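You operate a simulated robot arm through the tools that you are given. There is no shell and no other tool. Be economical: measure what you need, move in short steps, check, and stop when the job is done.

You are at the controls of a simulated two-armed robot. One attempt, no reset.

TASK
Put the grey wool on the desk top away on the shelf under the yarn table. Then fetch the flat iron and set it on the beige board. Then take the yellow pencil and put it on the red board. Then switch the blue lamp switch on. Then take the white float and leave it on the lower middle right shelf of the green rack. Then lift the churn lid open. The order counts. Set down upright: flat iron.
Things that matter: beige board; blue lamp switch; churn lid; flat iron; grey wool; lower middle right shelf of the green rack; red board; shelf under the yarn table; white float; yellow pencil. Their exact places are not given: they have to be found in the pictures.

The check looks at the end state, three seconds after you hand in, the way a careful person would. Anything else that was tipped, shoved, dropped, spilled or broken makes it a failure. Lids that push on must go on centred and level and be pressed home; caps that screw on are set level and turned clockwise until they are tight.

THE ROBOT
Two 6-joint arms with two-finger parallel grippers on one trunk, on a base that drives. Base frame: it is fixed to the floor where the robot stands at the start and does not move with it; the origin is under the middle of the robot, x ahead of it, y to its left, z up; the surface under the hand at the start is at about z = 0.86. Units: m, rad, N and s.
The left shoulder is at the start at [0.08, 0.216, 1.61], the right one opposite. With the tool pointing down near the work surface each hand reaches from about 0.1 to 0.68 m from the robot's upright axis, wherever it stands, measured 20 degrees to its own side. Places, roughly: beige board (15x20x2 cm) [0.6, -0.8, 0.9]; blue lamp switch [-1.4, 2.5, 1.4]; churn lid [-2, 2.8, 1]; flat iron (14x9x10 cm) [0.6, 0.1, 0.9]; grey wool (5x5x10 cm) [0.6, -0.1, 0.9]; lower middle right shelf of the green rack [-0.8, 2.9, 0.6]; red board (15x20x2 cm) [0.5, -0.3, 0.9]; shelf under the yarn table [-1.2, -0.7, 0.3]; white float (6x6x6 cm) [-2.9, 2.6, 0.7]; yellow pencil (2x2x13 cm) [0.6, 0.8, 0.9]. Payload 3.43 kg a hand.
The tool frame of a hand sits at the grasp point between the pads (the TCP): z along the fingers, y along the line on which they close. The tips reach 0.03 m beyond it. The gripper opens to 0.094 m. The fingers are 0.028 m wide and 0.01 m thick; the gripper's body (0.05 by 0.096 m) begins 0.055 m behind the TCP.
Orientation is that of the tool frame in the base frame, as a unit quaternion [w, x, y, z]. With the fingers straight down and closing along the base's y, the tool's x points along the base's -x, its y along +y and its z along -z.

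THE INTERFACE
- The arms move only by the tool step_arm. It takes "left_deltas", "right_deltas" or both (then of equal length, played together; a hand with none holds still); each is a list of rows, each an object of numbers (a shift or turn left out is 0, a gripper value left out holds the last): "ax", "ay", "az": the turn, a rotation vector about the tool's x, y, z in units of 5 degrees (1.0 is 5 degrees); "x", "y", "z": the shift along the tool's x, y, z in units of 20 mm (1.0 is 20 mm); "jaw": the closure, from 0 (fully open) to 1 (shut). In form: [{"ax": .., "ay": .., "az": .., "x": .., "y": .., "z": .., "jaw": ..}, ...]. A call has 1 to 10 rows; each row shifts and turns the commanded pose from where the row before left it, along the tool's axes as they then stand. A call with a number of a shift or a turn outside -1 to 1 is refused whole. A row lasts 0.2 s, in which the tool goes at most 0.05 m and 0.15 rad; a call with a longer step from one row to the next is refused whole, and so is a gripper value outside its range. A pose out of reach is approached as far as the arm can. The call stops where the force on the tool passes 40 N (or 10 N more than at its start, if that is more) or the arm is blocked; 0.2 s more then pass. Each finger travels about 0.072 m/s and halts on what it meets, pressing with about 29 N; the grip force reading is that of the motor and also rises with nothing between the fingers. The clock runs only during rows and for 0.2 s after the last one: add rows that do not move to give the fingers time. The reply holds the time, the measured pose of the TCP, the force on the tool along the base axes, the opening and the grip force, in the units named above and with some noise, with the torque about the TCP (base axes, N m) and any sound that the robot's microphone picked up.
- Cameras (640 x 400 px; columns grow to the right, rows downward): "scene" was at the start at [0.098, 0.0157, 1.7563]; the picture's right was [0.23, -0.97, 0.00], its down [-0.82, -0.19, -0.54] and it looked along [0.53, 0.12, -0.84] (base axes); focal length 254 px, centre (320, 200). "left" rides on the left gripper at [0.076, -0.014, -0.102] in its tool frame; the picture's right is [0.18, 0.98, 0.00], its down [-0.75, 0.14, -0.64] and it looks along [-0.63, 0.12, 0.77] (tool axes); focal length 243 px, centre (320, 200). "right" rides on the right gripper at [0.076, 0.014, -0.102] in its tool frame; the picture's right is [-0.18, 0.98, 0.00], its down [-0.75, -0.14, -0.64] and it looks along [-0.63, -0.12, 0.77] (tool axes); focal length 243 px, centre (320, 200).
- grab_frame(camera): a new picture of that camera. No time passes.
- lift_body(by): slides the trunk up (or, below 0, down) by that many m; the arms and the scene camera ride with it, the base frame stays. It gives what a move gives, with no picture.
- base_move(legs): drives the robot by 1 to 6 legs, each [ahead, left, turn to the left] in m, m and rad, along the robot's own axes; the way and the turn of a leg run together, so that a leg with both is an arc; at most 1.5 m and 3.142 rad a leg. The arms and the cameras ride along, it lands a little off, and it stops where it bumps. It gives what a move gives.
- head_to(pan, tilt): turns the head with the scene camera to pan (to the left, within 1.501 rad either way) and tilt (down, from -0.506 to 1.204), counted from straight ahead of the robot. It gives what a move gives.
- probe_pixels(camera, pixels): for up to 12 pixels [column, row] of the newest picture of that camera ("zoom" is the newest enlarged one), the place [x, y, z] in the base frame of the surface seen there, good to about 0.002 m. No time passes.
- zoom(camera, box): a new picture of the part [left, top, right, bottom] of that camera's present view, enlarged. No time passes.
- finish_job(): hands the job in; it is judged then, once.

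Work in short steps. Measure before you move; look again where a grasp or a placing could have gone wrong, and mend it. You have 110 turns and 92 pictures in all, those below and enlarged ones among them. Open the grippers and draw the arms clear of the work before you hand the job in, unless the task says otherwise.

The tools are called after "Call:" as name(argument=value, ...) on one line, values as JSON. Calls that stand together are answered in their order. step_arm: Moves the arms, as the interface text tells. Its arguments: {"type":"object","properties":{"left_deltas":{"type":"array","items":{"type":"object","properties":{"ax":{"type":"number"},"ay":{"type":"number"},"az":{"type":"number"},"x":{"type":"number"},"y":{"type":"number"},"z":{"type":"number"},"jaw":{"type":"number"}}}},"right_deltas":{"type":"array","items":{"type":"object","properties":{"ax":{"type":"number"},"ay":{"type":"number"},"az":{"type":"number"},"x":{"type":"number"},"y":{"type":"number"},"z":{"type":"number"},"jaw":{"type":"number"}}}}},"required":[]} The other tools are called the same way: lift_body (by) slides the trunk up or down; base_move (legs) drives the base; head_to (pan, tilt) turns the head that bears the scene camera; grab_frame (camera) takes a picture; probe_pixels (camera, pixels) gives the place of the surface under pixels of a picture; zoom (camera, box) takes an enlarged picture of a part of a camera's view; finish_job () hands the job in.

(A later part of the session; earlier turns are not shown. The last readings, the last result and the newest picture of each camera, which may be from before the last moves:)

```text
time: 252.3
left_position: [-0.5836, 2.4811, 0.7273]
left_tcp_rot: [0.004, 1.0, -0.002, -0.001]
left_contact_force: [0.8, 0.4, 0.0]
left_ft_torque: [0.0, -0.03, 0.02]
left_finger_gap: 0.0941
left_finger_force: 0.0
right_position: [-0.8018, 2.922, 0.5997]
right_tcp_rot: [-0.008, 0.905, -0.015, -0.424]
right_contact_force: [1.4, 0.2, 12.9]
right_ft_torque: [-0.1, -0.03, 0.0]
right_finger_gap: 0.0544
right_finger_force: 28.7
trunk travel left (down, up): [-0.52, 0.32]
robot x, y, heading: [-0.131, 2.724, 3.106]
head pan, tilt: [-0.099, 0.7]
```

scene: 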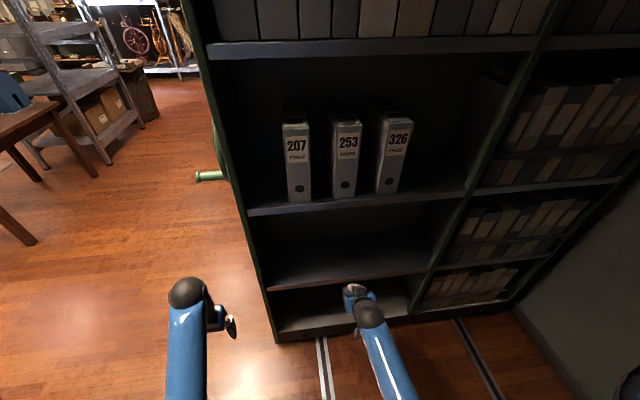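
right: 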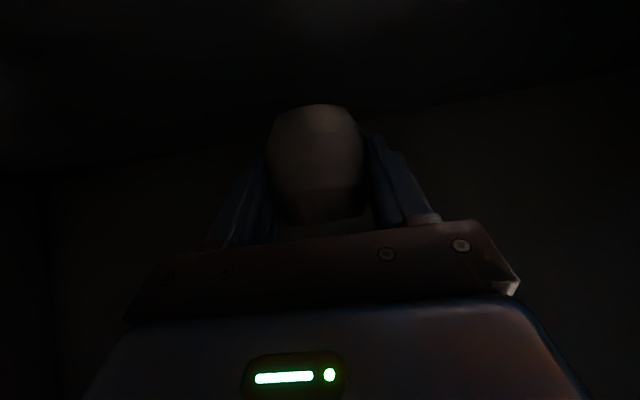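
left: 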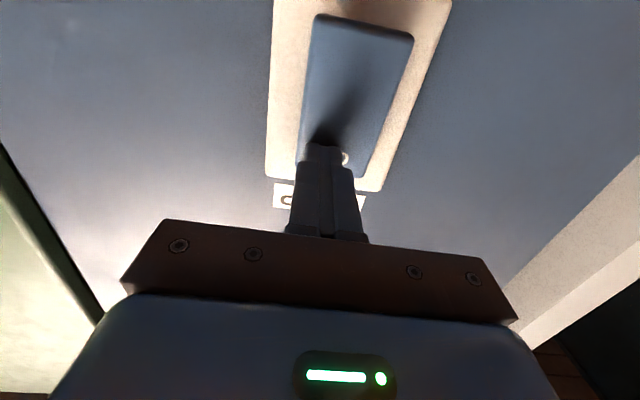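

Contact at 13 N. Ease 1 mm, open, retreat along the tool axis, and look.

Call:
step_arm(right_deltas=[{"x": -0.04, "z": -0.03}, {"jaw": 0.3}, {"jaw": 0.2}, {"jaw": 0}, {"jaw": 0}, {"z": -1}, {"z": -1}, {"z": -1}, {"z": -1}, {"z": -1}])

Call:
grab_frame(camera="right")

Call:
grab_frame(camera="scene")

```text
time: 254.5
left_position: [-0.5853, 2.4809, 0.7267]
left_tcp_rot: [0.002, 1.0, -0.002, 0.0]
left_contact_force: [-0.2, -0.6, -0.1]
left_ft_torque: [0.01, 0.0, 0.01]
left_finger_gap: 0.0941
left_finger_force: 0.1
right_position: [-0.726, 2.918, 0.6624]
right_tcp_rot: [-0.008, 0.907, -0.015, -0.421]
right_contact_force: [-0.1, -0.1, -0.3]
right_ft_torque: [-0.02, -0.02, 0.0]
right_finger_gap: 0.0943
right_finger_force: 0.0
trunk travel left (down, up): [-0.52, 0.32]
robot x, y, heading: [-0.1317, 2.7231, 3.115]
head pan, tilt: [-0.099, 0.7]
```

```text
23 pictures are left
```

right: 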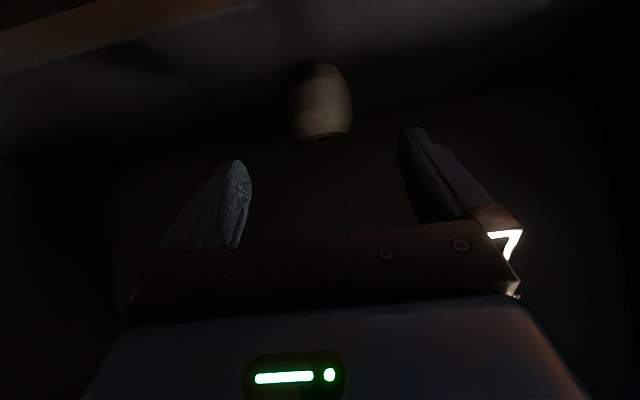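

```text
22 pictures are left
```

scene: 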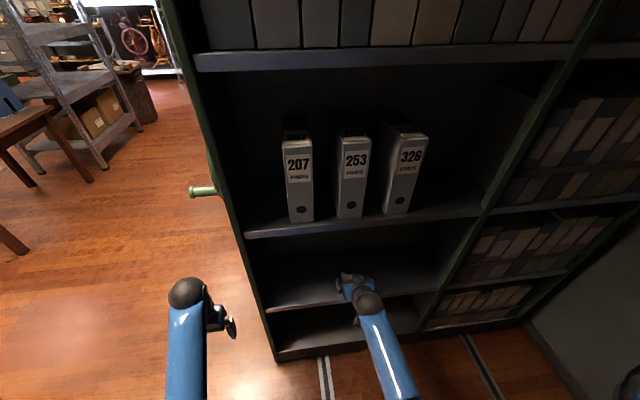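

Float stands on the shelf. I withdraw, raise the trunk, turn, leave the aisle and drive to the churn.

Call:
step_arm(right_deltas=[{"x": 0.643, "z": -0.766}, {"x": 0.643, "z": -0.766}, {"x": 0.643, "z": -0.766}, {"x": 0.643, "z": -0.766}])

Call:
base_move(legs=[[-0.09, 0, 0]])

Call:
lift_body(by=0.32)

Call:
base_move(legs=[[0, 0, -1.55], [-1.4, 0, 0], [0, 1.4, 0], [0, 0.6, 0]])

Call:
head_to(pan=0.0, tilt=0.5)

Call:
grab_frame(camera="scene")

```text
time: 255.5
left_position: [-0.5843, 2.4827, 0.7265]
left_tcp_rot: [0.003, 1.0, -0.002, 0.0]
left_contact_force: [-0.1, -0.2, -0.5]
left_ft_torque: [0.01, -0.02, 0.02]
left_finger_gap: 0.0942
left_finger_force: 0.1
right_position: [-0.6451, 2.9165, 0.6634]
right_tcp_rot: [-0.008, 0.907, -0.016, -0.421]
right_contact_force: [0.3, 0.4, -0.6]
right_ft_torque: [0.0, -0.01, 0.03]
right_finger_gap: 0.0937
right_finger_force: 0.0
trunk travel left (down, up): [-0.52, 0.32]
robot x, y, heading: [-0.1282, 2.723, 3.109]
head pan, tilt: [-0.099, 0.7]
```

```text
time: 256.6
left_position: [-0.4963, 2.4783, 0.7255]
left_tcp_rot: [0.004, 1.0, -0.002, 0.0]
left_contact_force: [0.2, -0.8, 0.2]
left_ft_torque: [0.03, 0.03, -0.03]
left_finger_gap: 0.0941
left_finger_force: 0.2
right_position: [-0.5577, 2.913, 0.6628]
right_tcp_rot: [-0.007, 0.907, -0.014, -0.421]
right_contact_force: [0.4, 0.7, 1.0]
right_ft_torque: [-0.02, 0.0, 0.03]
right_finger_gap: 0.0941
right_finger_force: 0.0
trunk travel left (down, up): [-0.52, 0.32]
robot x, y, heading: [-0.0484, 2.7235, 3.107]
head pan, tilt: [-0.099, 0.7]
```

```text
time: 259.8
left_position: [-0.4971, 2.4783, 1.0459]
left_tcp_rot: [0.003, 1.0, -0.002, 0.001]
left_contact_force: [0.1, 0.4, 0.1]
left_ft_torque: [0.0, 0.01, 0.02]
left_finger_gap: 0.0942
left_finger_force: 0.0
right_position: [-0.5581, 2.9135, 0.9816]
right_tcp_rot: [-0.008, 0.907, -0.016, -0.421]
right_contact_force: [0.8, -0.2, -0.2]
right_ft_torque: [-0.02, 0.0, 0.0]
right_finger_gap: 0.0941
right_finger_force: 0.1
trunk travel left (down, up): [-0.84, 0.0]
robot x, y, heading: [-0.0471, 2.7197, 3.111]
head pan, tilt: [-0.099, 0.7]
```

```text
time: 280.0
left_position: [-2.2776, 1.7765, 1.0472]
left_tcp_rot: [0.003, 0.711, -0.703, -0.003]
left_contact_force: [0.3, 0.3, -0.5]
left_ft_torque: [0.02, 0.03, 0.0]
left_finger_gap: 0.094
left_finger_force: 0.0
right_position: [-1.8434, 1.8442, 0.9828]
right_tcp_rot: [0.3, -0.636, 0.647, 0.296]
right_contact_force: [0.4, -0.3, -0.5]
right_ft_torque: [-0.02, -0.02, 0.02]
right_finger_gap: 0.094
right_finger_force: 0.0
trunk travel left (down, up): [-0.84, 0.0]
robot x, y, heading: [-2.0287, 1.3289, 1.552]
head pan, tilt: [-0.099, 0.7]
```

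```text
time: 280.8
left_position: [-2.2788, 1.7768, 1.0459]
left_tcp_rot: [0.001, 0.711, -0.703, -0.003]
left_contact_force: [-0.4, 0.5, 0.1]
left_ft_torque: [0.01, -0.01, -0.01]
left_finger_gap: 0.0942
left_finger_force: 0.0
right_position: [-1.8432, 1.845, 0.9823]
right_tcp_rot: [0.3, -0.636, 0.647, 0.295]
right_contact_force: [-1.2, -0.4, 0.7]
right_ft_torque: [-0.02, 0.0, 0.03]
right_finger_gap: 0.0939
right_finger_force: 0.1
trunk travel left (down, up): [-0.84, 0.0]
robot x, y, heading: [-2.0341, 1.3292, 1.558]
head pan, tilt: [0.0, 0.499]
```

```text
21 pictures are left
```

scene: 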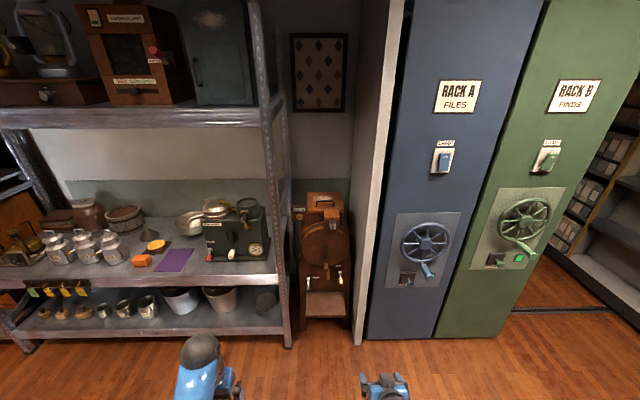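

The churn is at (323,235). Zoom on its top and probe the lid and handle.

Call:
zoom(camera="scene", box=[284, 180, 364, 230])

Call:
probe_pixels(camera="zoom", pixels=[[265, 172], [320, 170], [370, 170], [320, 190], [250, 110], [350, 110], [290, 205], [350, 205], [310, 140], [290, 260], [200, 180], [260, 185]])

```text
8.00 times, centred on (324, 205) of scene
```

zoom: 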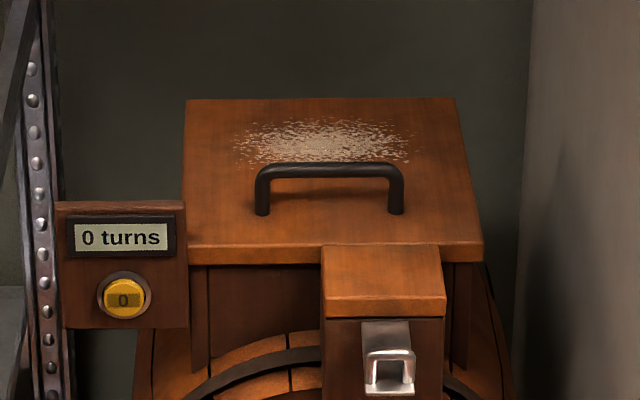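

```text
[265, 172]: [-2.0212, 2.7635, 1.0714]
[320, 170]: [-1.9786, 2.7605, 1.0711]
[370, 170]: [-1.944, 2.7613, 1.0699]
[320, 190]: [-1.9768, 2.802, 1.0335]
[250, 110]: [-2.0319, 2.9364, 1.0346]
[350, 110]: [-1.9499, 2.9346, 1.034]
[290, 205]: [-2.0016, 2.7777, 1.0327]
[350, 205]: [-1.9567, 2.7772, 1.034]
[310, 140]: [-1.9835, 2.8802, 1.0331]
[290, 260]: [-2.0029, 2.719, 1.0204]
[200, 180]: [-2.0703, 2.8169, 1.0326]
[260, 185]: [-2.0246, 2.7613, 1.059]
```

Handle bar: x -2.03…-1.92, y 2.762, top z 1.071; lid hinge at the back (y≈2.96). I'll grip the bar with the right hand tilted 30°, closing across it. First set the hand, tuck the left hand lower/back, and probe the churn's foot.

Call:
probe_pixels(camera="scene", pixels=[[325, 305], [325, 318], [342, 274], [287, 320], [355, 320], [325, 325]])

Call:
step_arm(right_deltas=[{"ay": 1}, {"ay": 1}, {"ay": 1}, {"ay": 1}, {"az": -1}, {"az": -1}, {"az": -1}, {"az": -1}, {"az": -1}, {"az": -1}], left_deltas=[{"z": 1}, {"z": 1}, {"z": 1}, {"z": 1}, {"z": 1}, {"z": 1}, {"z": 1}, {"z": 1}, {"z": 1}, {"z": 1}])

Call:
step_arm(right_deltas=[{"az": -1}, {"az": -1}, {"az": -1}, {"az": -1}, {"az": -1}, {"az": -1}, {"az": -1}, {"az": -1}, {"az": -1}, {"az": -1}], left_deltas=[{"x": 0.5}, {"x": 0.5}, {"x": 0.5}, {"x": 0.5}, {"x": 0.5}, {"x": 0.5}, {}, {}, {}, {}])

Call:
step_arm(right_deltas=[{"az": -1}, {"az": -1}, {}])

```text
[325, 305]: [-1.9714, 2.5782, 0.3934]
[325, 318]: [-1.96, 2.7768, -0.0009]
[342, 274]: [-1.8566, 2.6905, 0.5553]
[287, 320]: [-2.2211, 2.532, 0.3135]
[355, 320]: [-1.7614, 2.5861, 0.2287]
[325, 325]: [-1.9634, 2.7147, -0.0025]
```

```text
time: 283.0
left_position: [-2.2788, 1.7767, 0.8476]
left_tcp_rot: [0.002, 0.711, -0.703, -0.003]
left_contact_force: [-0.2, 0.7, -0.1]
left_ft_torque: [0.01, 0.04, 0.0]
left_finger_gap: 0.0938
left_finger_force: 0.1
right_position: [-1.8457, 1.8447, 0.9828]
right_tcp_rot: [-0.224, 0.833, -0.491, -0.125]
right_contact_force: [-0.2, -0.5, -0.2]
right_ft_torque: [-0.01, -0.01, 0.02]
right_finger_gap: 0.0941
right_finger_force: 0.0
trunk travel left (down, up): [-0.84, 0.0]
robot x, y, heading: [-2.0265, 1.3301, 1.55]
head pan, tilt: [0.0, 0.499]
```

```text
time: 285.2
left_position: [-2.2797, 1.7169, 0.8444]
left_tcp_rot: [0.003, 0.712, -0.703, -0.003]
left_contact_force: [-0.6, -0.6, 0.0]
left_ft_torque: [-0.02, 0.01, 0.0]
left_finger_gap: 0.0942
left_finger_force: 0.1
right_position: [-1.8448, 1.8438, 0.9822]
right_tcp_rot: [-0.258, 0.962, -0.092, -0.019]
right_contact_force: [-1.0, -0.1, 1.1]
right_ft_torque: [0.01, -0.05, 0.0]
right_finger_gap: 0.094
right_finger_force: 0.0
trunk travel left (down, up): [-0.84, 0.0]
robot x, y, heading: [-2.0278, 1.3276, 1.55]
head pan, tilt: [0.0, 0.499]
```

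```text
time: 286.0
left_position: [-2.2788, 1.7166, 0.8457]
left_tcp_rot: [0.003, 0.712, -0.702, -0.002]
left_contact_force: [0.2, -0.4, 0.6]
left_ft_torque: [-0.03, -0.03, -0.01]
left_finger_gap: 0.094
left_finger_force: 0.0
right_position: [-1.8444, 1.8437, 0.9831]
right_tcp_rot: [-0.256, 0.967, -0.009, 0.004]
right_contact_force: [-0.4, -0.1, 0.6]
right_ft_torque: [0.01, 0.03, -0.01]
right_finger_gap: 0.0941
right_finger_force: 0.1
trunk travel left (down, up): [-0.84, 0.0]
robot x, y, heading: [-2.0273, 1.3283, 1.555]
head pan, tilt: [0.0, 0.499]
```

Hand is now tilted 30° with fingers closing across the bar. I raise it 17 cm, then drive to put it just before the churn.

Call:
step_arm(right_deltas=[{"y": -0.495, "z": -0.869}, {"y": -0.495, "z": -0.869}, {"y": -0.495, "z": -0.869}, {"y": -0.495, "z": -0.869}, {"y": -0.495, "z": -0.869}, {"y": -0.495, "z": -0.869}, {"y": -0.495, "z": -0.869}, {"y": -0.495, "z": -0.869}, {"y": -0.25, "z": -0.435}])

Call:
base_move(legs=[[0, 0.135, 0.015], [0.75, 0, 0]])

Call:
head_to(pan=-0.2, tilt=0.75)

Call:
grab_frame(camera="scene")

Call:
grab_frame(camera="right")

```text
time: 288.0
left_position: [-2.2777, 1.7167, 0.8452]
left_tcp_rot: [0.002, 0.711, -0.703, -0.002]
left_contact_force: [0.3, 0.4, 0.2]
left_ft_torque: [0.04, -0.05, 0.01]
left_finger_gap: 0.0942
left_finger_force: 0.0
right_position: [-1.8447, 1.8431, 1.1527]
right_tcp_rot: [-0.257, 0.966, -0.009, 0.003]
right_contact_force: [0.4, 0.7, -0.5]
right_ft_torque: [0.01, -0.02, 0.03]
right_finger_gap: 0.094
right_finger_force: 0.0
trunk travel left (down, up): [-0.84, 0.0]
robot x, y, heading: [-2.0325, 1.3303, 1.551]
head pan, tilt: [0.0, 0.499]
```

```text
time: 292.9
left_position: [-2.4256, 2.4503, 0.8461]
left_tcp_rot: [0.002, 0.72, -0.694, -0.003]
left_contact_force: [-0.1, 0.4, 0.1]
left_ft_torque: [0.02, -0.01, 0.02]
left_finger_gap: 0.0942
left_finger_force: 0.1
right_position: [-1.9942, 2.5863, 1.153]
right_tcp_rot: [-0.258, 0.966, 0.002, -0.001]
right_contact_force: [0.2, -1.0, -0.1]
right_ft_torque: [0.03, 0.02, 0.0]
right_finger_gap: 0.094
right_finger_force: 0.2
trunk travel left (down, up): [-0.84, 0.0]
robot x, y, heading: [-2.1699, 2.0707, 1.573]
head pan, tilt: [0.0, 0.499]
```

```text
time: 293.7
left_position: [-2.4254, 2.4514, 0.8459]
left_tcp_rot: [0.002, 0.72, -0.694, -0.002]
left_contact_force: [0.2, -0.3, -0.1]
left_ft_torque: [-0.01, 0.01, -0.01]
left_finger_gap: 0.094
left_finger_force: 0.1
right_position: [-1.9949, 2.5871, 1.1537]
right_tcp_rot: [-0.256, 0.967, 0.002, 0.0]
right_contact_force: [0.8, -0.8, -0.2]
right_ft_torque: [0.02, -0.01, 0.0]
right_finger_gap: 0.0938
right_finger_force: 0.0
trunk travel left (down, up): [-0.84, 0.0]
robot x, y, heading: [-2.1688, 2.0652, 1.574]
head pan, tilt: [-0.201, 0.75]
```

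```text
19 pictures are left
```

scene: 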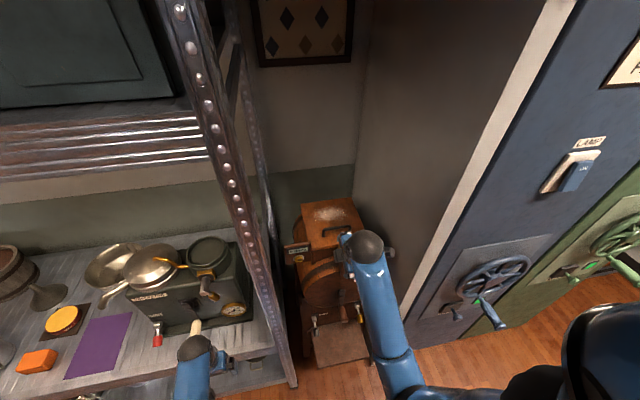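

```text
18 pictures are left
```

right: 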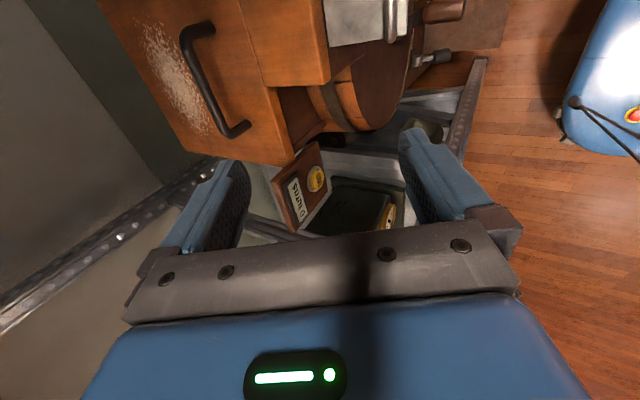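

I probe the bar and lid edges again with the hand camera.

Call:
probe_pixels(camera="right", pixels=[[190, 65], [200, 88], [212, 110], [186, 45], [240, 130], [205, 30], [270, 90], [283, 165], [110, 10], [195, 150]])

```text
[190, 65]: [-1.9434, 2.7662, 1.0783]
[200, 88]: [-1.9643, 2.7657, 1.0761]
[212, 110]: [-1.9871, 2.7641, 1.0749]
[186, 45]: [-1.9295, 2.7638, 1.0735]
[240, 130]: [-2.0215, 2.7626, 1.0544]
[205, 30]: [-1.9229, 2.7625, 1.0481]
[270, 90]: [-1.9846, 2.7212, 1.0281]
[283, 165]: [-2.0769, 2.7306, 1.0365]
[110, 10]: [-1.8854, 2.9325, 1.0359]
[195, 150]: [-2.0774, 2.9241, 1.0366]
```

Bar centre ≈(-1.973,2.764,1.070). I move to 7 cm above along the approach axis with jaws half closed.

Call:
step_arm(right_deltas=[{"x": 0.143, "y": -0.806, "z": 0.547, "jaw": 0.45}, {"x": 0.143, "y": -0.806, "z": 0.547}, {"x": 0.143, "y": -0.806, "z": 0.547}, {"x": 0.143, "y": -0.806, "z": 0.547}, {"x": 0.143, "y": -0.806, "z": 0.547}, {"x": 0.143, "y": -0.806, "z": 0.547}, {"x": 0.143, "y": -0.806, "z": 0.547}])

Call:
grab_frame(camera="right")

```text
time: 295.3
left_position: [-2.4256, 2.4509, 0.8456]
left_tcp_rot: [0.003, 0.72, -0.694, -0.002]
left_contact_force: [0.2, -0.2, -0.3]
left_ft_torque: [-0.01, 0.01, 0.01]
left_finger_gap: 0.0938
left_finger_force: 0.1
right_position: [-1.974, 2.7261, 1.1428]
right_tcp_rot: [-0.257, 0.967, 0.003, -0.001]
right_contact_force: [-0.3, -0.2, 0.0]
right_ft_torque: [0.02, 0.0, -0.01]
right_finger_gap: 0.0517
right_finger_force: 0.1
trunk travel left (down, up): [-0.84, 0.0]
robot x, y, heading: [-2.1691, 2.0683, 1.575]
head pan, tilt: [-0.201, 0.75]
```

```text
17 pictures are left
```

right: 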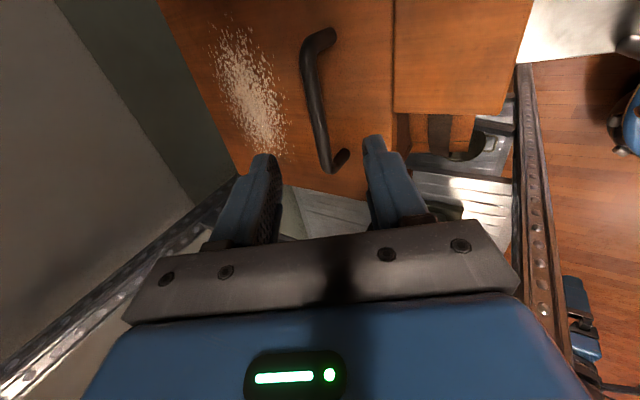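

Aligned. Advance 7 cm and close on the bar.

Call:
step_arm(right_deltas=[{"z": 1}, {"z": 1}, {"z": 1}, {"z": 0.45}, {"jaw": 1}, {"jaw": 1}, {"jaw": 1}, {"jaw": 1}])

Call:
grab_frame(camera="right")

```text
time: 297.1
left_position: [-2.4254, 2.4517, 0.8447]
left_tcp_rot: [0.002, 0.72, -0.694, -0.003]
left_contact_force: [-0.3, -0.1, 0.4]
left_ft_torque: [-0.01, 0.01, -0.01]
left_finger_gap: 0.0941
left_finger_force: 0.0
right_position: [-1.9737, 2.7594, 1.0829]
right_tcp_rot: [-0.259, 0.966, 0.003, -0.001]
right_contact_force: [1.3, 8.5, 7.4]
right_ft_torque: [0.15, 0.57, -1.08]
right_finger_gap: 0.0117
right_finger_force: 45.6
trunk travel left (down, up): [-0.84, 0.0]
robot x, y, heading: [-2.1664, 2.0716, 1.577]
head pan, tilt: [-0.201, 0.75]
```

```text
16 pictures are left
```

right: 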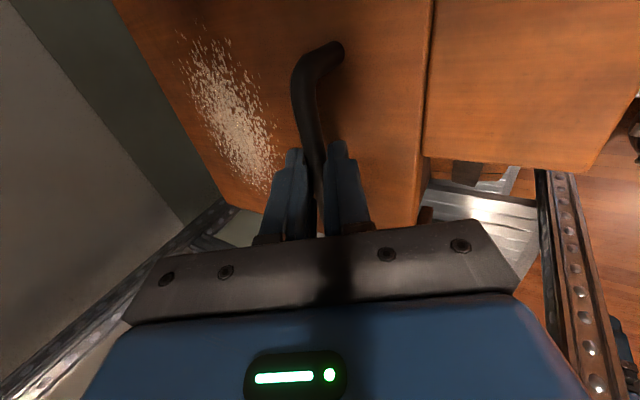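

Bar gripped. I lift along the hinge arc, first 20°, checking the forces.

Call:
step_arm(right_deltas=[{"y": -0.618, "z": -0.58}, {"y": -0.618, "z": -0.58}, {"y": -0.709, "z": -0.471}, {"y": -0.709, "z": -0.471}])

Call:
grab_frame(camera="right")

```text
time: 298.1
left_position: [-2.4257, 2.4512, 0.8455]
left_tcp_rot: [0.003, 0.72, -0.694, -0.003]
left_contact_force: [0.6, -0.2, -0.2]
left_ft_torque: [0.0, 0.01, 0.02]
left_finger_gap: 0.0938
left_finger_force: 0.0
right_position: [-1.9738, 2.7851, 1.1455]
right_tcp_rot: [-0.258, 0.966, 0.002, 0.0]
right_contact_force: [-0.6, 5.2, -3.0]
right_ft_torque: [-0.07, -0.03, -1.46]
right_finger_gap: 0.0118
right_finger_force: 45.2
trunk travel left (down, up): [-0.84, 0.0]
robot x, y, heading: [-2.1674, 2.0682, 1.579]
head pan, tilt: [-0.201, 0.75]
```

```text
15 pictures are left
```

right: 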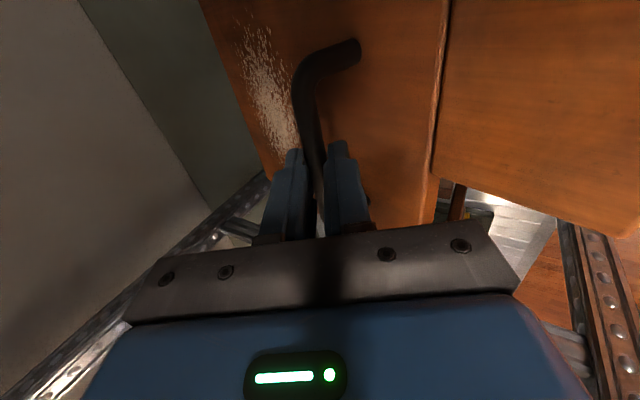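

The lid rises with low force. Continue the arc to 50°.

Call:
step_arm(right_deltas=[{"y": -0.778, "z": -0.34}, {"y": -0.778, "z": -0.34}, {"y": -0.828, "z": -0.2}, {"y": -0.828, "z": -0.2}, {"y": -0.848, "z": -0.053}, {"y": -0.848, "z": -0.053}])

Call:
grab_frame(camera="right")

```text
time: 299.5
left_position: [-2.4248, 2.4523, 0.8453]
left_tcp_rot: [0.003, 0.72, -0.694, -0.002]
left_contact_force: [0.1, 1.6, 0.1]
left_ft_torque: [-0.03, 0.01, 0.0]
left_finger_gap: 0.094
left_finger_force: 0.1
right_position: [-1.9753, 2.8575, 1.2148]
right_tcp_rot: [-0.257, 0.966, 0.002, 0.0]
right_contact_force: [0.1, 2.2, -4.0]
right_ft_torque: [-0.19, 0.08, -1.37]
right_finger_gap: 0.0119
right_finger_force: 44.7
trunk travel left (down, up): [-0.84, 0.0]
robot x, y, heading: [-2.1662, 2.0676, 1.576]
head pan, tilt: [-0.201, 0.75]
```

```text
14 pictures are left
```

right: 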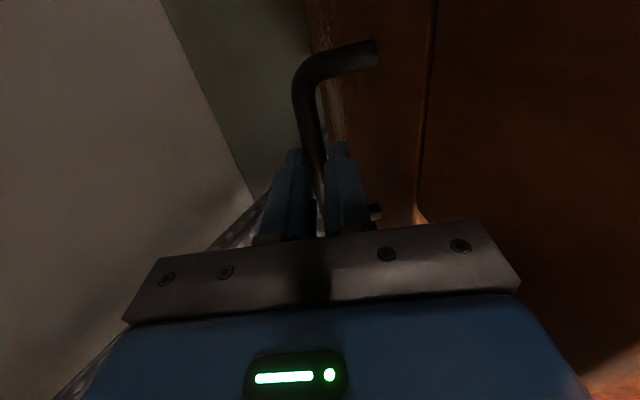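

Continue to ~80°.

Call:
step_arm(right_deltas=[{"y": -0.845, "z": 0.098}, {"y": -0.845, "z": 0.098}, {"y": -0.818, "z": 0.24}, {"y": -0.818, "z": 0.24}, {"y": -0.76, "z": 0.378}, {"y": -0.76, "z": 0.378}])

Call:
grab_frame(camera="scene")

```text
time: 300.7
left_position: [-2.4254, 2.444, 0.8496]
left_tcp_rot: [-0.001, 0.719, -0.695, -0.005]
left_contact_force: [0.8, -0.2, -0.2]
left_ft_torque: [0.02, -0.04, 0.02]
left_finger_gap: 0.094
left_finger_force: 0.1
right_position: [-1.9747, 2.908, 1.2359]
right_tcp_rot: [-0.239, 0.971, 0.001, 0.0]
right_contact_force: [1.7, -32.7, 16.4]
right_ft_torque: [-6.34, 1.85, 0.59]
right_finger_gap: 0.0339
right_finger_force: 45.4
right hand out of reach, approached as far as the arm can: row 5, 6
trunk travel left (down, up): [-0.84, 0.0]
robot x, y, heading: [-2.1673, 2.0683, 1.575]
head pan, tilt: [-0.201, 0.75]
stopped in row 6 (right hand): the force on the tool passed its limit at 44 N (the readings are from after the stop); the commanded pose is now the measured one
```

```text
13 pictures are left
```

scene: 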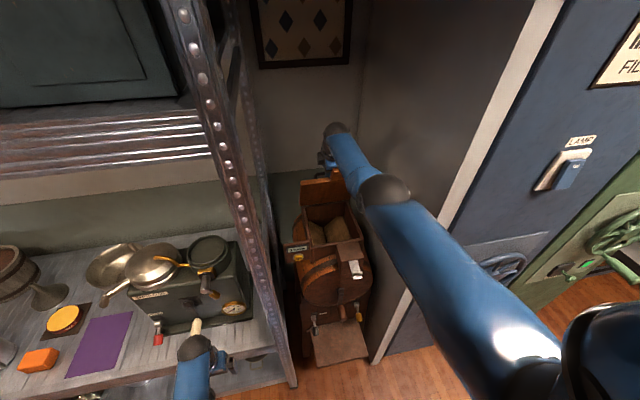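

Force limit hit around 65–70° and the fingers were pried apart. I look closely before going on.

Call:
grab_frame(camera="right")

Call:
zoom(camera="scene", box=[270, 110, 400, 300])

Call:
probe_pixels(camera="zoom", pixels=[[280, 145], [320, 150], [300, 165], [290, 190], [310, 200], [330, 140]])

```text
12 pictures are left
```

right: 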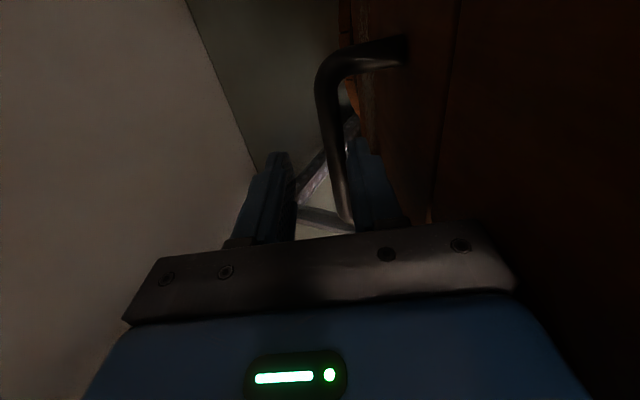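

```text
2.11 times, centred on (335, 205) of scene
```

zoom: 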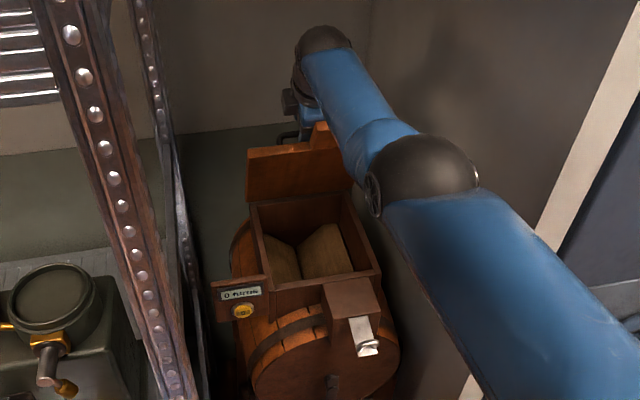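

```text
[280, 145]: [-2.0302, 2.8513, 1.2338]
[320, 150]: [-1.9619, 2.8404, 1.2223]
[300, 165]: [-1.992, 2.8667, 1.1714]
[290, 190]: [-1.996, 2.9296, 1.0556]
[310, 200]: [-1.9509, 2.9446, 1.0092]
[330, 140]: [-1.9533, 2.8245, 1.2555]
```

Lid is at ~66°. I probe the wall behind to see what is blocking.

Call:
probe_pixels(camera="right", pixels=[[230, 60], [240, 120], [120, 200], [370, 50], [330, 90], [340, 200], [420, 100], [430, 180], [275, 165], [362, 150]])

Call:
probe_pixels(camera="zoom", pixels=[[220, 80], [210, 180], [260, 120]])

```text
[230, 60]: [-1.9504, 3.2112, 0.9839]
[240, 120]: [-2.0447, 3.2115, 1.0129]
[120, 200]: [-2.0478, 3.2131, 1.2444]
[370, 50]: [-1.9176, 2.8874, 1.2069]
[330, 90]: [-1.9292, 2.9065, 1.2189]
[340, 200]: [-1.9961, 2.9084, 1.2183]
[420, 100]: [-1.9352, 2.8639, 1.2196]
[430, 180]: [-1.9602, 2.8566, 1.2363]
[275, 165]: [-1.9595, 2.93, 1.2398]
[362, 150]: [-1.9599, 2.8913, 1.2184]
```

```text
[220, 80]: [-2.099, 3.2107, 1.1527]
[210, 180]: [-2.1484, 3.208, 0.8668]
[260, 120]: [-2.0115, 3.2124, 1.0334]
```

Nothing rigid behind (wall at 3.21), so this is likely the lid's stop. I ease the hand back 12 mm, and see whether the lid follows or stays.

Call:
step_arm(right_deltas=[{"y": 0.26, "z": -0.15, "jaw": 0.62}, {"y": 0.26, "z": -0.15}, {}, {}])

Call:
grab_frame(camera="right")

Call:
probe_pixels(camera="right", pixels=[[330, 90], [340, 180], [420, 100], [430, 180], [362, 150]])

```text
time: 301.7
left_position: [-2.4262, 2.4516, 0.8456]
left_tcp_rot: [0.003, 0.72, -0.694, -0.003]
left_contact_force: [0.5, 0.2, 0.0]
left_ft_torque: [0.03, 0.02, -0.05]
left_finger_gap: 0.094
left_finger_force: 0.0
right_position: [-1.9752, 2.9108, 1.2299]
right_tcp_rot: [-0.243, 0.97, 0.002, 0.0]
right_contact_force: [0.3, -0.4, -1.6]
right_ft_torque: [0.0, 0.05, -0.02]
right_finger_gap: 0.037
right_finger_force: 1.1
trunk travel left (down, up): [-0.84, 0.0]
robot x, y, heading: [-2.1712, 2.0662, 1.574]
head pan, tilt: [-0.201, 0.75]
```

```text
10 pictures are left
```

right: 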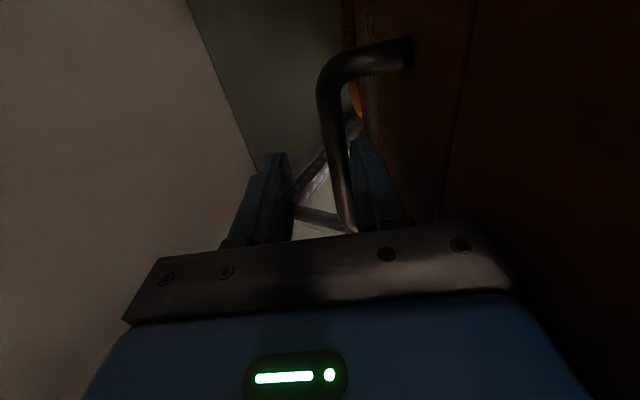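

```text
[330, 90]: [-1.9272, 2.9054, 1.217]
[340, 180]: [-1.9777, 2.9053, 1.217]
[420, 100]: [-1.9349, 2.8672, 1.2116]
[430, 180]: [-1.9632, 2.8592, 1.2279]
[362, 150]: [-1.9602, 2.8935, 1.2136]
```

The force is nearly zero: the jam was the gripper body against the lid, not a stop. I rotate the hand upright by 15°, pull the left hand back, then drive forward 6 cm so the front finger keeps opening the lid.

Call:
step_arm(right_deltas=[{"ax": -1}, {"ax": -1}, {"ax": -1}, {"ax": -0.5}, {}], left_deltas=[{"x": 0.8}, {"x": 0.8}, {"x": 0.8}, {"x": 0.8}, {}])

Call:
base_move(legs=[[0.03, 0, 0]])

Call:
grab_frame(camera="right")

Call:
probe_pixels(camera="right", pixels=[[330, 90], [340, 180], [420, 100], [430, 180], [362, 150]])

```text
time: 302.9
left_position: [-2.4227, 2.3862, 0.8469]
left_tcp_rot: [0.002, 0.719, -0.695, -0.003]
left_contact_force: [-1.1, -0.1, 0.0]
left_ft_torque: [0.01, 0.03, -0.03]
left_finger_gap: 0.0939
left_finger_force: 0.1
right_position: [-1.9746, 2.8651, 1.2345]
right_tcp_rot: [-0.092, 0.996, 0.002, 0.0]
right_contact_force: [0.3, 0.2, 0.4]
right_ft_torque: [-0.02, 0.03, -0.02]
right_finger_gap: 0.0355
right_finger_force: 0.0
right hand out of reach, approached as far as the arm can: row 1, 2, 3, 4
trunk travel left (down, up): [-0.84, 0.0]
robot x, y, heading: [-2.167, 2.0703, 1.579]
head pan, tilt: [-0.201, 0.75]
```

```text
time: 303.7
left_position: [-2.4228, 2.4124, 0.8478]
left_tcp_rot: [0.001, 0.719, -0.695, -0.004]
left_contact_force: [0.5, -0.4, 0.8]
left_ft_torque: [0.03, 0.03, 0.03]
left_finger_gap: 0.0939
left_finger_force: 0.2
right_position: [-1.9746, 2.8887, 1.2394]
right_tcp_rot: [-0.095, 0.995, 0.003, 0.001]
right_contact_force: [0.0, -0.2, -0.1]
right_ft_torque: [0.05, -0.02, -0.03]
right_finger_gap: 0.0355
right_finger_force: 0.0
trunk travel left (down, up): [-0.84, 0.0]
robot x, y, heading: [-2.169, 2.0995, 1.574]
head pan, tilt: [-0.201, 0.75]
```

```text
9 pictures are left
```

right: 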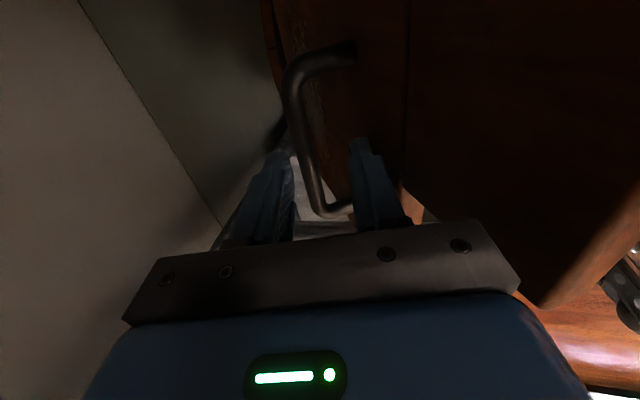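

```text
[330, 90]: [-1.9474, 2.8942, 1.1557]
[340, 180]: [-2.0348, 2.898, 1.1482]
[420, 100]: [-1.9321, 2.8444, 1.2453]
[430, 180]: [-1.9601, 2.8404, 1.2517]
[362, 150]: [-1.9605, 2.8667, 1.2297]
```

The bar now touches neither finger and the lid stays up, so the hinge holds by itself. I withdraw the hand upward along its axis, then pull back, to push the lid fully open from inside.

Call:
step_arm(right_deltas=[{"z": -0.5}, {"z": -0.5}, {"z": -0.5}, {"z": -0.5}, {"z": -0.5}, {"z": -0.5}, {"z": -0.5}])

Call:
grab_frame(camera="scene")

```text
time: 305.3
left_position: [-2.4228, 2.4153, 0.8449]
left_tcp_rot: [0.003, 0.719, -0.695, -0.002]
left_contact_force: [-0.3, -0.5, 1.2]
left_ft_torque: [0.0, -0.03, -0.01]
left_finger_gap: 0.094
left_finger_force: 0.1
right_position: [-1.9748, 2.8823, 1.3058]
right_tcp_rot: [-0.093, 0.996, 0.003, 0.001]
right_contact_force: [-0.1, -0.6, 0.0]
right_ft_torque: [-0.02, 0.02, -0.02]
right_finger_gap: 0.0354
right_finger_force: 0.0
trunk travel left (down, up): [-0.84, 0.0]
robot x, y, heading: [-2.1691, 2.0969, 1.577]
head pan, tilt: [-0.201, 0.75]
```

```text
8 pictures are left
```

scene: 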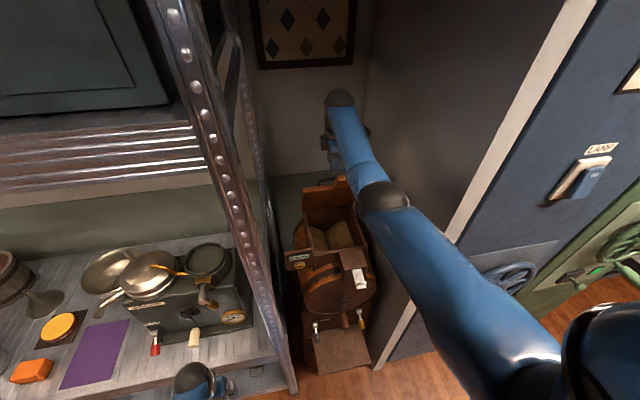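

Lid holds. I raise clear of the lid, pull back, pitch the fingers forward and close them.

Call:
step_arm(right_deltas=[{"z": -1}, {"z": -1}, {"z": -1}, {"y": 1}, {"y": 1}, {"y": 1}, {"y": 1}, {"y": 1}, {"y": 1}, {"y": 1}])

Call:
step_arm(right_deltas=[{"y": 1, "jaw": 1}, {"y": 1}, {"y": 1}, {"y": 1}, {"y": 1}, {"y": 1}, {"ax": 1}, {"ax": 1}, {"ax": 1}, {"ax": 1}])

Call:
step_arm(right_deltas=[{"ax": 1}, {"ax": 1}, {"ax": 1}, {"ax": 1}, {"ax": 1}, {"ax": 1}, {}])

Call:
zoom(camera="scene", box=[270, 110, 400, 300])

```text
time: 307.5
left_position: [-2.4232, 2.4157, 0.8444]
left_tcp_rot: [0.002, 0.719, -0.695, -0.002]
left_contact_force: [0.0, 0.7, -0.2]
left_ft_torque: [0.0, -0.03, 0.03]
left_finger_gap: 0.0937
left_finger_force: 0.0
right_position: [-1.977, 2.8225, 1.2994]
right_tcp_rot: [-0.092, 0.996, 0.003, 0.001]
right_contact_force: [-0.7, -0.3, -0.1]
right_ft_torque: [0.01, -0.05, -0.01]
right_finger_gap: 0.0358
right_finger_force: 0.1
right hand out of reach, approached as far as the arm can: row 5, 6, 7, 8, 9, 10
trunk travel left (down, up): [-0.84, 0.0]
robot x, y, heading: [-2.1682, 2.0954, 1.579]
head pan, tilt: [-0.201, 0.75]
```

```text
time: 309.7
left_position: [-2.423, 2.4164, 0.8463]
left_tcp_rot: [0.003, 0.719, -0.695, -0.002]
left_contact_force: [0.0, 0.5, 0.2]
left_ft_torque: [0.0, 0.01, 0.02]
left_finger_gap: 0.0939
left_finger_force: 0.1
right_position: [-1.9795, 2.7768, 1.2287]
right_tcp_rot: [-0.265, 0.964, 0.003, 0.0]
right_contact_force: [-0.4, 0.0, 0.5]
right_ft_torque: [0.01, 0.01, -0.01]
right_finger_gap: 0.0003
right_finger_force: 29.0
right hand out of reach, approached as far as the arm can: row 1, 2, 3, 4, 5, 6
trunk travel left (down, up): [-0.84, 0.0]
robot x, y, heading: [-2.1667, 2.1001, 1.575]
head pan, tilt: [-0.201, 0.75]
```

```text
time: 311.3
left_position: [-2.4242, 2.4167, 0.8453]
left_tcp_rot: [0.003, 0.719, -0.694, -0.003]
left_contact_force: [-0.5, -0.9, 0.3]
left_ft_torque: [0.01, -0.02, -0.03]
left_finger_gap: 0.0943
left_finger_force: 0.0
right_position: [-1.9793, 2.7765, 1.2281]
right_tcp_rot: [-0.505, 0.863, 0.002, -0.001]
right_contact_force: [1.5, -0.9, -0.5]
right_ft_torque: [0.0, -0.03, 0.02]
right_finger_gap: 0.0
right_finger_force: 28.8
trunk travel left (down, up): [-0.84, 0.0]
robot x, y, heading: [-2.1634, 2.0954, 1.579]
head pan, tilt: [-0.201, 0.75]
```

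```text
2.11 times, centred on (335, 205) of scene
```

zoom: 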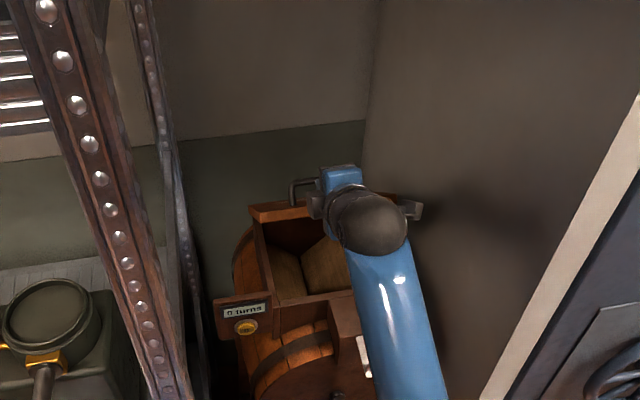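

I probe the lid's current angle from this view.

Call:
probe_pixels(camera="zoom", pixels=[[265, 210], [285, 212], [280, 222], [290, 235], [300, 238], [292, 190], [275, 250]])

Call:
grab_frame(camera="right")

```text
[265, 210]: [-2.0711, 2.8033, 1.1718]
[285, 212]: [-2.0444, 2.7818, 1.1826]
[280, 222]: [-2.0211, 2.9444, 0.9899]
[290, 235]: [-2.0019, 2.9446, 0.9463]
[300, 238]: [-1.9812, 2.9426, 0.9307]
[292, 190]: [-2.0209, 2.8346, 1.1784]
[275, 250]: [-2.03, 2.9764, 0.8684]
```

```text
6 pictures are left
```

right: 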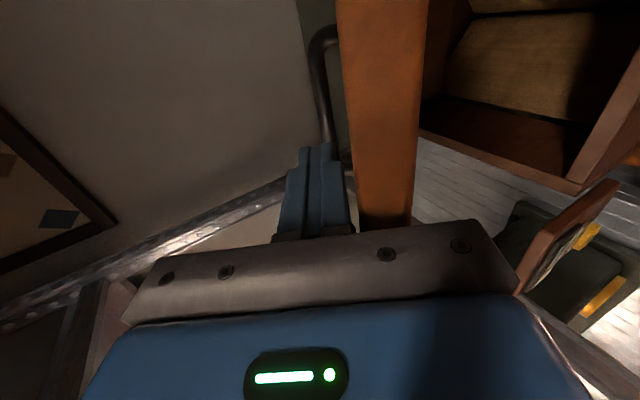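

The lid was brushed back to ~45° but stays where left. I back off, level the fingers to horizontal, lower to z≈1.115, so I can push its inner face open from the front.

Call:
base_move(legs=[[-0.22, 0, 0]])

Call:
step_arm(right_deltas=[{"ax": 1}, {"ax": 1}, {"ax": 1}, {"ax": 1}, {"ax": 1}, {}])

Call:
step_arm(right_deltas=[{"y": 0.94}, {"y": 0.94}, {"y": 0.94}, {"y": 0.94}, {"y": 0.94}, {"y": 0.94}, {}])

Call:
grab_frame(camera="scene")

Call:
probe_pixels(camera="scene", pixels=[[310, 190], [320, 190], [330, 188], [315, 200], [325, 205], [320, 180], [335, 225], [345, 240]])

```text
time: 313.0
left_position: [-2.4234, 2.2016, 0.845]
left_tcp_rot: [0.004, 0.72, -0.694, -0.001]
left_contact_force: [-0.3, -0.5, 0.1]
left_ft_torque: [0.0, 0.02, 0.02]
left_finger_gap: 0.0942
left_finger_force: 0.1
right_position: [-1.9786, 2.5644, 1.2266]
right_tcp_rot: [-0.502, 0.865, 0.002, 0.0]
right_contact_force: [0.6, 0.0, -0.6]
right_ft_torque: [0.0, 0.0, 0.0]
right_finger_gap: 0.0
right_finger_force: 28.8
trunk travel left (down, up): [-0.84, 0.0]
robot x, y, heading: [-2.1666, 1.8777, 1.572]
head pan, tilt: [-0.201, 0.75]
```

```text
time: 314.4
left_position: [-2.4221, 2.1997, 0.8447]
left_tcp_rot: [0.002, 0.72, -0.694, -0.003]
left_contact_force: [-0.2, 0.1, 0.1]
left_ft_torque: [0.03, -0.03, 0.0]
left_finger_gap: 0.0942
left_finger_force: 0.2
right_position: [-1.9788, 2.5594, 1.2279]
right_tcp_rot: [-0.68, 0.733, 0.002, -0.001]
right_contact_force: [0.6, 0.0, -0.2]
right_ft_torque: [-0.03, 0.03, 0.03]
right_finger_gap: 0.0
right_finger_force: 28.6
trunk travel left (down, up): [-0.84, 0.0]
robot x, y, heading: [-2.1694, 1.8817, 1.575]
head pan, tilt: [-0.201, 0.75]
```

```text
time: 316.0
left_position: [-2.4226, 2.1981, 0.846]
left_tcp_rot: [0.003, 0.72, -0.694, -0.002]
left_contact_force: [-0.1, -0.1, 0.5]
left_ft_torque: [0.02, 0.02, 0.02]
left_finger_gap: 0.0937
left_finger_force: 0.1
right_position: [-1.9774, 2.5486, 1.1154]
right_tcp_rot: [-0.679, 0.734, 0.003, -0.001]
right_contact_force: [-0.4, 0.0, -0.2]
right_ft_torque: [0.03, 0.02, 0.01]
right_finger_gap: 0.0
right_finger_force: 29.4
trunk travel left (down, up): [-0.84, 0.0]
robot x, y, heading: [-2.1668, 1.8784, 1.578]
head pan, tilt: [-0.201, 0.75]
```

```text
5 pictures are left
```

scene: 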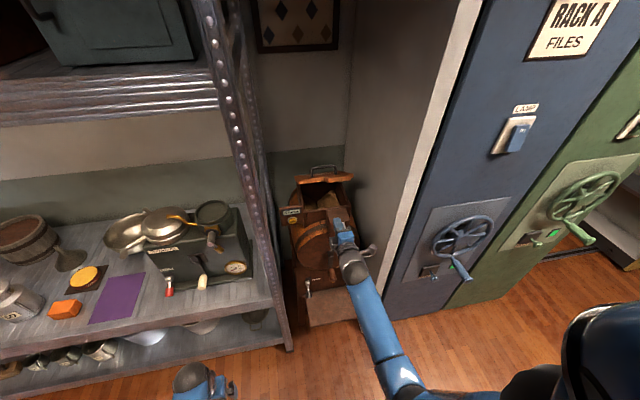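

```text
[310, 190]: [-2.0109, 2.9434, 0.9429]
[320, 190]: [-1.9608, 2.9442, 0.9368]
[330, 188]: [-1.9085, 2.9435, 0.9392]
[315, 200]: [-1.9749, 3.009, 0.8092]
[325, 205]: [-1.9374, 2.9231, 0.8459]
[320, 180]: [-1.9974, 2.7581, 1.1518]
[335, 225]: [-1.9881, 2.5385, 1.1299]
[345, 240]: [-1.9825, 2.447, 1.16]
```

Lid edge is near (2.758,1.152), ~35–40° open. I lower 12 mm, drive 0.15 m forward beneath the lid edge, then push with the arm.

Call:
step_arm(right_deltas=[{"y": 0.6}, {}])

Call:
base_move(legs=[[0.16, 0, 0]])

Call:
step_arm(right_deltas=[{"z": 0.7, "y": -0.05}, {"z": 0.7, "y": -0.05}, {"z": 0.7, "y": -0.05}, {"z": 0.7, "y": -0.05}, {"z": 0.7, "y": -0.05}, {"z": 0.7, "y": -0.05}, {"z": 0.7, "y": -0.05}])

Call:
grab_frame(camera="right")

```text
time: 316.6
left_position: [-2.4214, 2.1986, 0.8463]
left_tcp_rot: [0.002, 0.72, -0.694, -0.002]
left_contact_force: [0.0, 0.7, -0.2]
left_ft_torque: [0.04, -0.03, 0.03]
left_finger_gap: 0.094
left_finger_force: 0.1
right_position: [-1.978, 2.5499, 1.1029]
right_tcp_rot: [-0.68, 0.733, 0.003, -0.001]
right_contact_force: [0.6, 0.8, -0.3]
right_ft_torque: [-0.01, -0.01, 0.02]
right_finger_gap: 0.0
right_finger_force: 29.1
trunk travel left (down, up): [-0.84, 0.0]
robot x, y, heading: [-2.1686, 1.8796, 1.577]
head pan, tilt: [-0.201, 0.75]
```

```text
time: 318.0
left_position: [-2.4233, 2.3558, 0.8475]
left_tcp_rot: [0.001, 0.72, -0.694, -0.003]
left_contact_force: [-0.1, -0.7, 0.0]
left_ft_torque: [0.02, 0.02, -0.01]
left_finger_gap: 0.0939
left_finger_force: 0.2
right_position: [-1.9779, 2.7036, 1.1056]
right_tcp_rot: [-0.68, 0.733, 0.003, 0.0]
right_contact_force: [0.8, 0.2, 0.5]
right_ft_torque: [-0.01, 0.02, -0.02]
right_finger_gap: 0.0
right_finger_force: 28.9
trunk travel left (down, up): [-0.84, 0.0]
robot x, y, heading: [-2.1647, 2.0364, 1.578]
head pan, tilt: [-0.201, 0.75]
```

```text
time: 319.6
left_position: [-2.4243, 2.3583, 0.8461]
left_tcp_rot: [0.003, 0.72, -0.693, -0.001]
left_contact_force: [-0.4, 0.2, -0.2]
left_ft_torque: [-0.02, 0.02, 0.02]
left_finger_gap: 0.0941
left_finger_force: 0.0
right_position: [-1.9788, 2.8063, 1.1025]
right_tcp_rot: [-0.678, 0.735, 0.002, -0.001]
right_contact_force: [0.5, 0.5, 0.2]
right_ft_torque: [-0.03, -0.04, 0.01]
right_finger_gap: 0.0
right_finger_force: 29.4
trunk travel left (down, up): [-0.84, 0.0]
robot x, y, heading: [-2.1659, 2.04, 1.581]
head pan, tilt: [-0.201, 0.75]
```

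```text
4 pictures are left
```

right: 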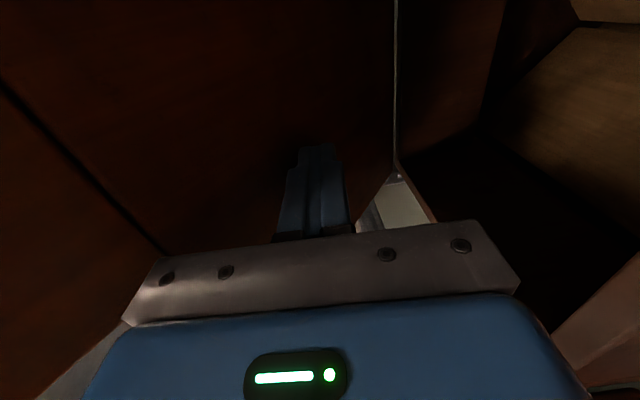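

The hand is beneath the lid's inner face. I push forward ~12 cm with slight lift.

Call:
step_arm(right_deltas=[{"z": 0.6, "y": -0.15}, {"z": 0.6, "y": -0.2}, {"z": 0.6, "y": -0.25}, {"z": 0.6, "y": -0.25}, {"z": 0.6, "y": -0.25}, {"z": 0.6, "y": -0.25}, {"z": 0.6, "y": -0.25}, {"z": 0.6, "y": -0.25}, {"z": 0.6, "y": -0.2}, {"z": 0.6, "y": -0.2}])

Call:
grab_frame(camera="scene")

Call:
probe_pixels(camera="scene", pixels=[[310, 195], [315, 200], [320, 205], [325, 200], [318, 190], [312, 210], [305, 205], [330, 190]])

```text
time: 321.8
left_position: [-2.423, 2.3571, 0.8453]
left_tcp_rot: [0.003, 0.72, -0.694, -0.001]
left_contact_force: [0.2, 0.3, 0.2]
left_ft_torque: [0.01, 0.03, 0.03]
left_finger_gap: 0.0942
left_finger_force: 0.1
right_position: [-1.9885, 2.9118, 1.1516]
right_tcp_rot: [-0.678, 0.735, 0.002, 0.0]
right_contact_force: [0.6, -1.3, 0.0]
right_ft_torque: [0.01, 0.01, 0.03]
right_finger_gap: 0.0
right_finger_force: 29.6
right hand out of reach, approached as far as the arm can: row 8, 9, 10
trunk travel left (down, up): [-0.84, 0.0]
robot x, y, heading: [-2.1688, 2.0402, 1.571]
head pan, tilt: [-0.201, 0.75]
```

```text
3 pictures are left
```

scene: 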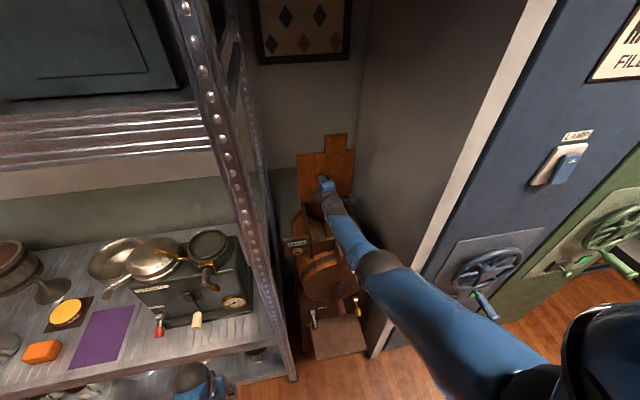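

```text
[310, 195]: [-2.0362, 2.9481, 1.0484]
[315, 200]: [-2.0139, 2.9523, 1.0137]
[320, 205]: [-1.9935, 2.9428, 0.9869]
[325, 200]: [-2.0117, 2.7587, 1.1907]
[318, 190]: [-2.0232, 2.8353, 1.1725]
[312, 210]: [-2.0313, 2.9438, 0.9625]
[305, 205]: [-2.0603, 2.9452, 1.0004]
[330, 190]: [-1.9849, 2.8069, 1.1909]
```

Lid is now nearly vertical. I probe its upper part for the angle.

Call:
probe_pixels(camera="scene", pixels=[[310, 160], [325, 157], [345, 158], [335, 140], [305, 180], [345, 180]])

```text
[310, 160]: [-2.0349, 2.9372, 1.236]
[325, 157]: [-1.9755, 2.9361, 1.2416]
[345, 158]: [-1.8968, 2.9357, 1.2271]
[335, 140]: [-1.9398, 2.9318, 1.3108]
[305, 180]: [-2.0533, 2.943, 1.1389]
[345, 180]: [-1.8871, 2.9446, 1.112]
```

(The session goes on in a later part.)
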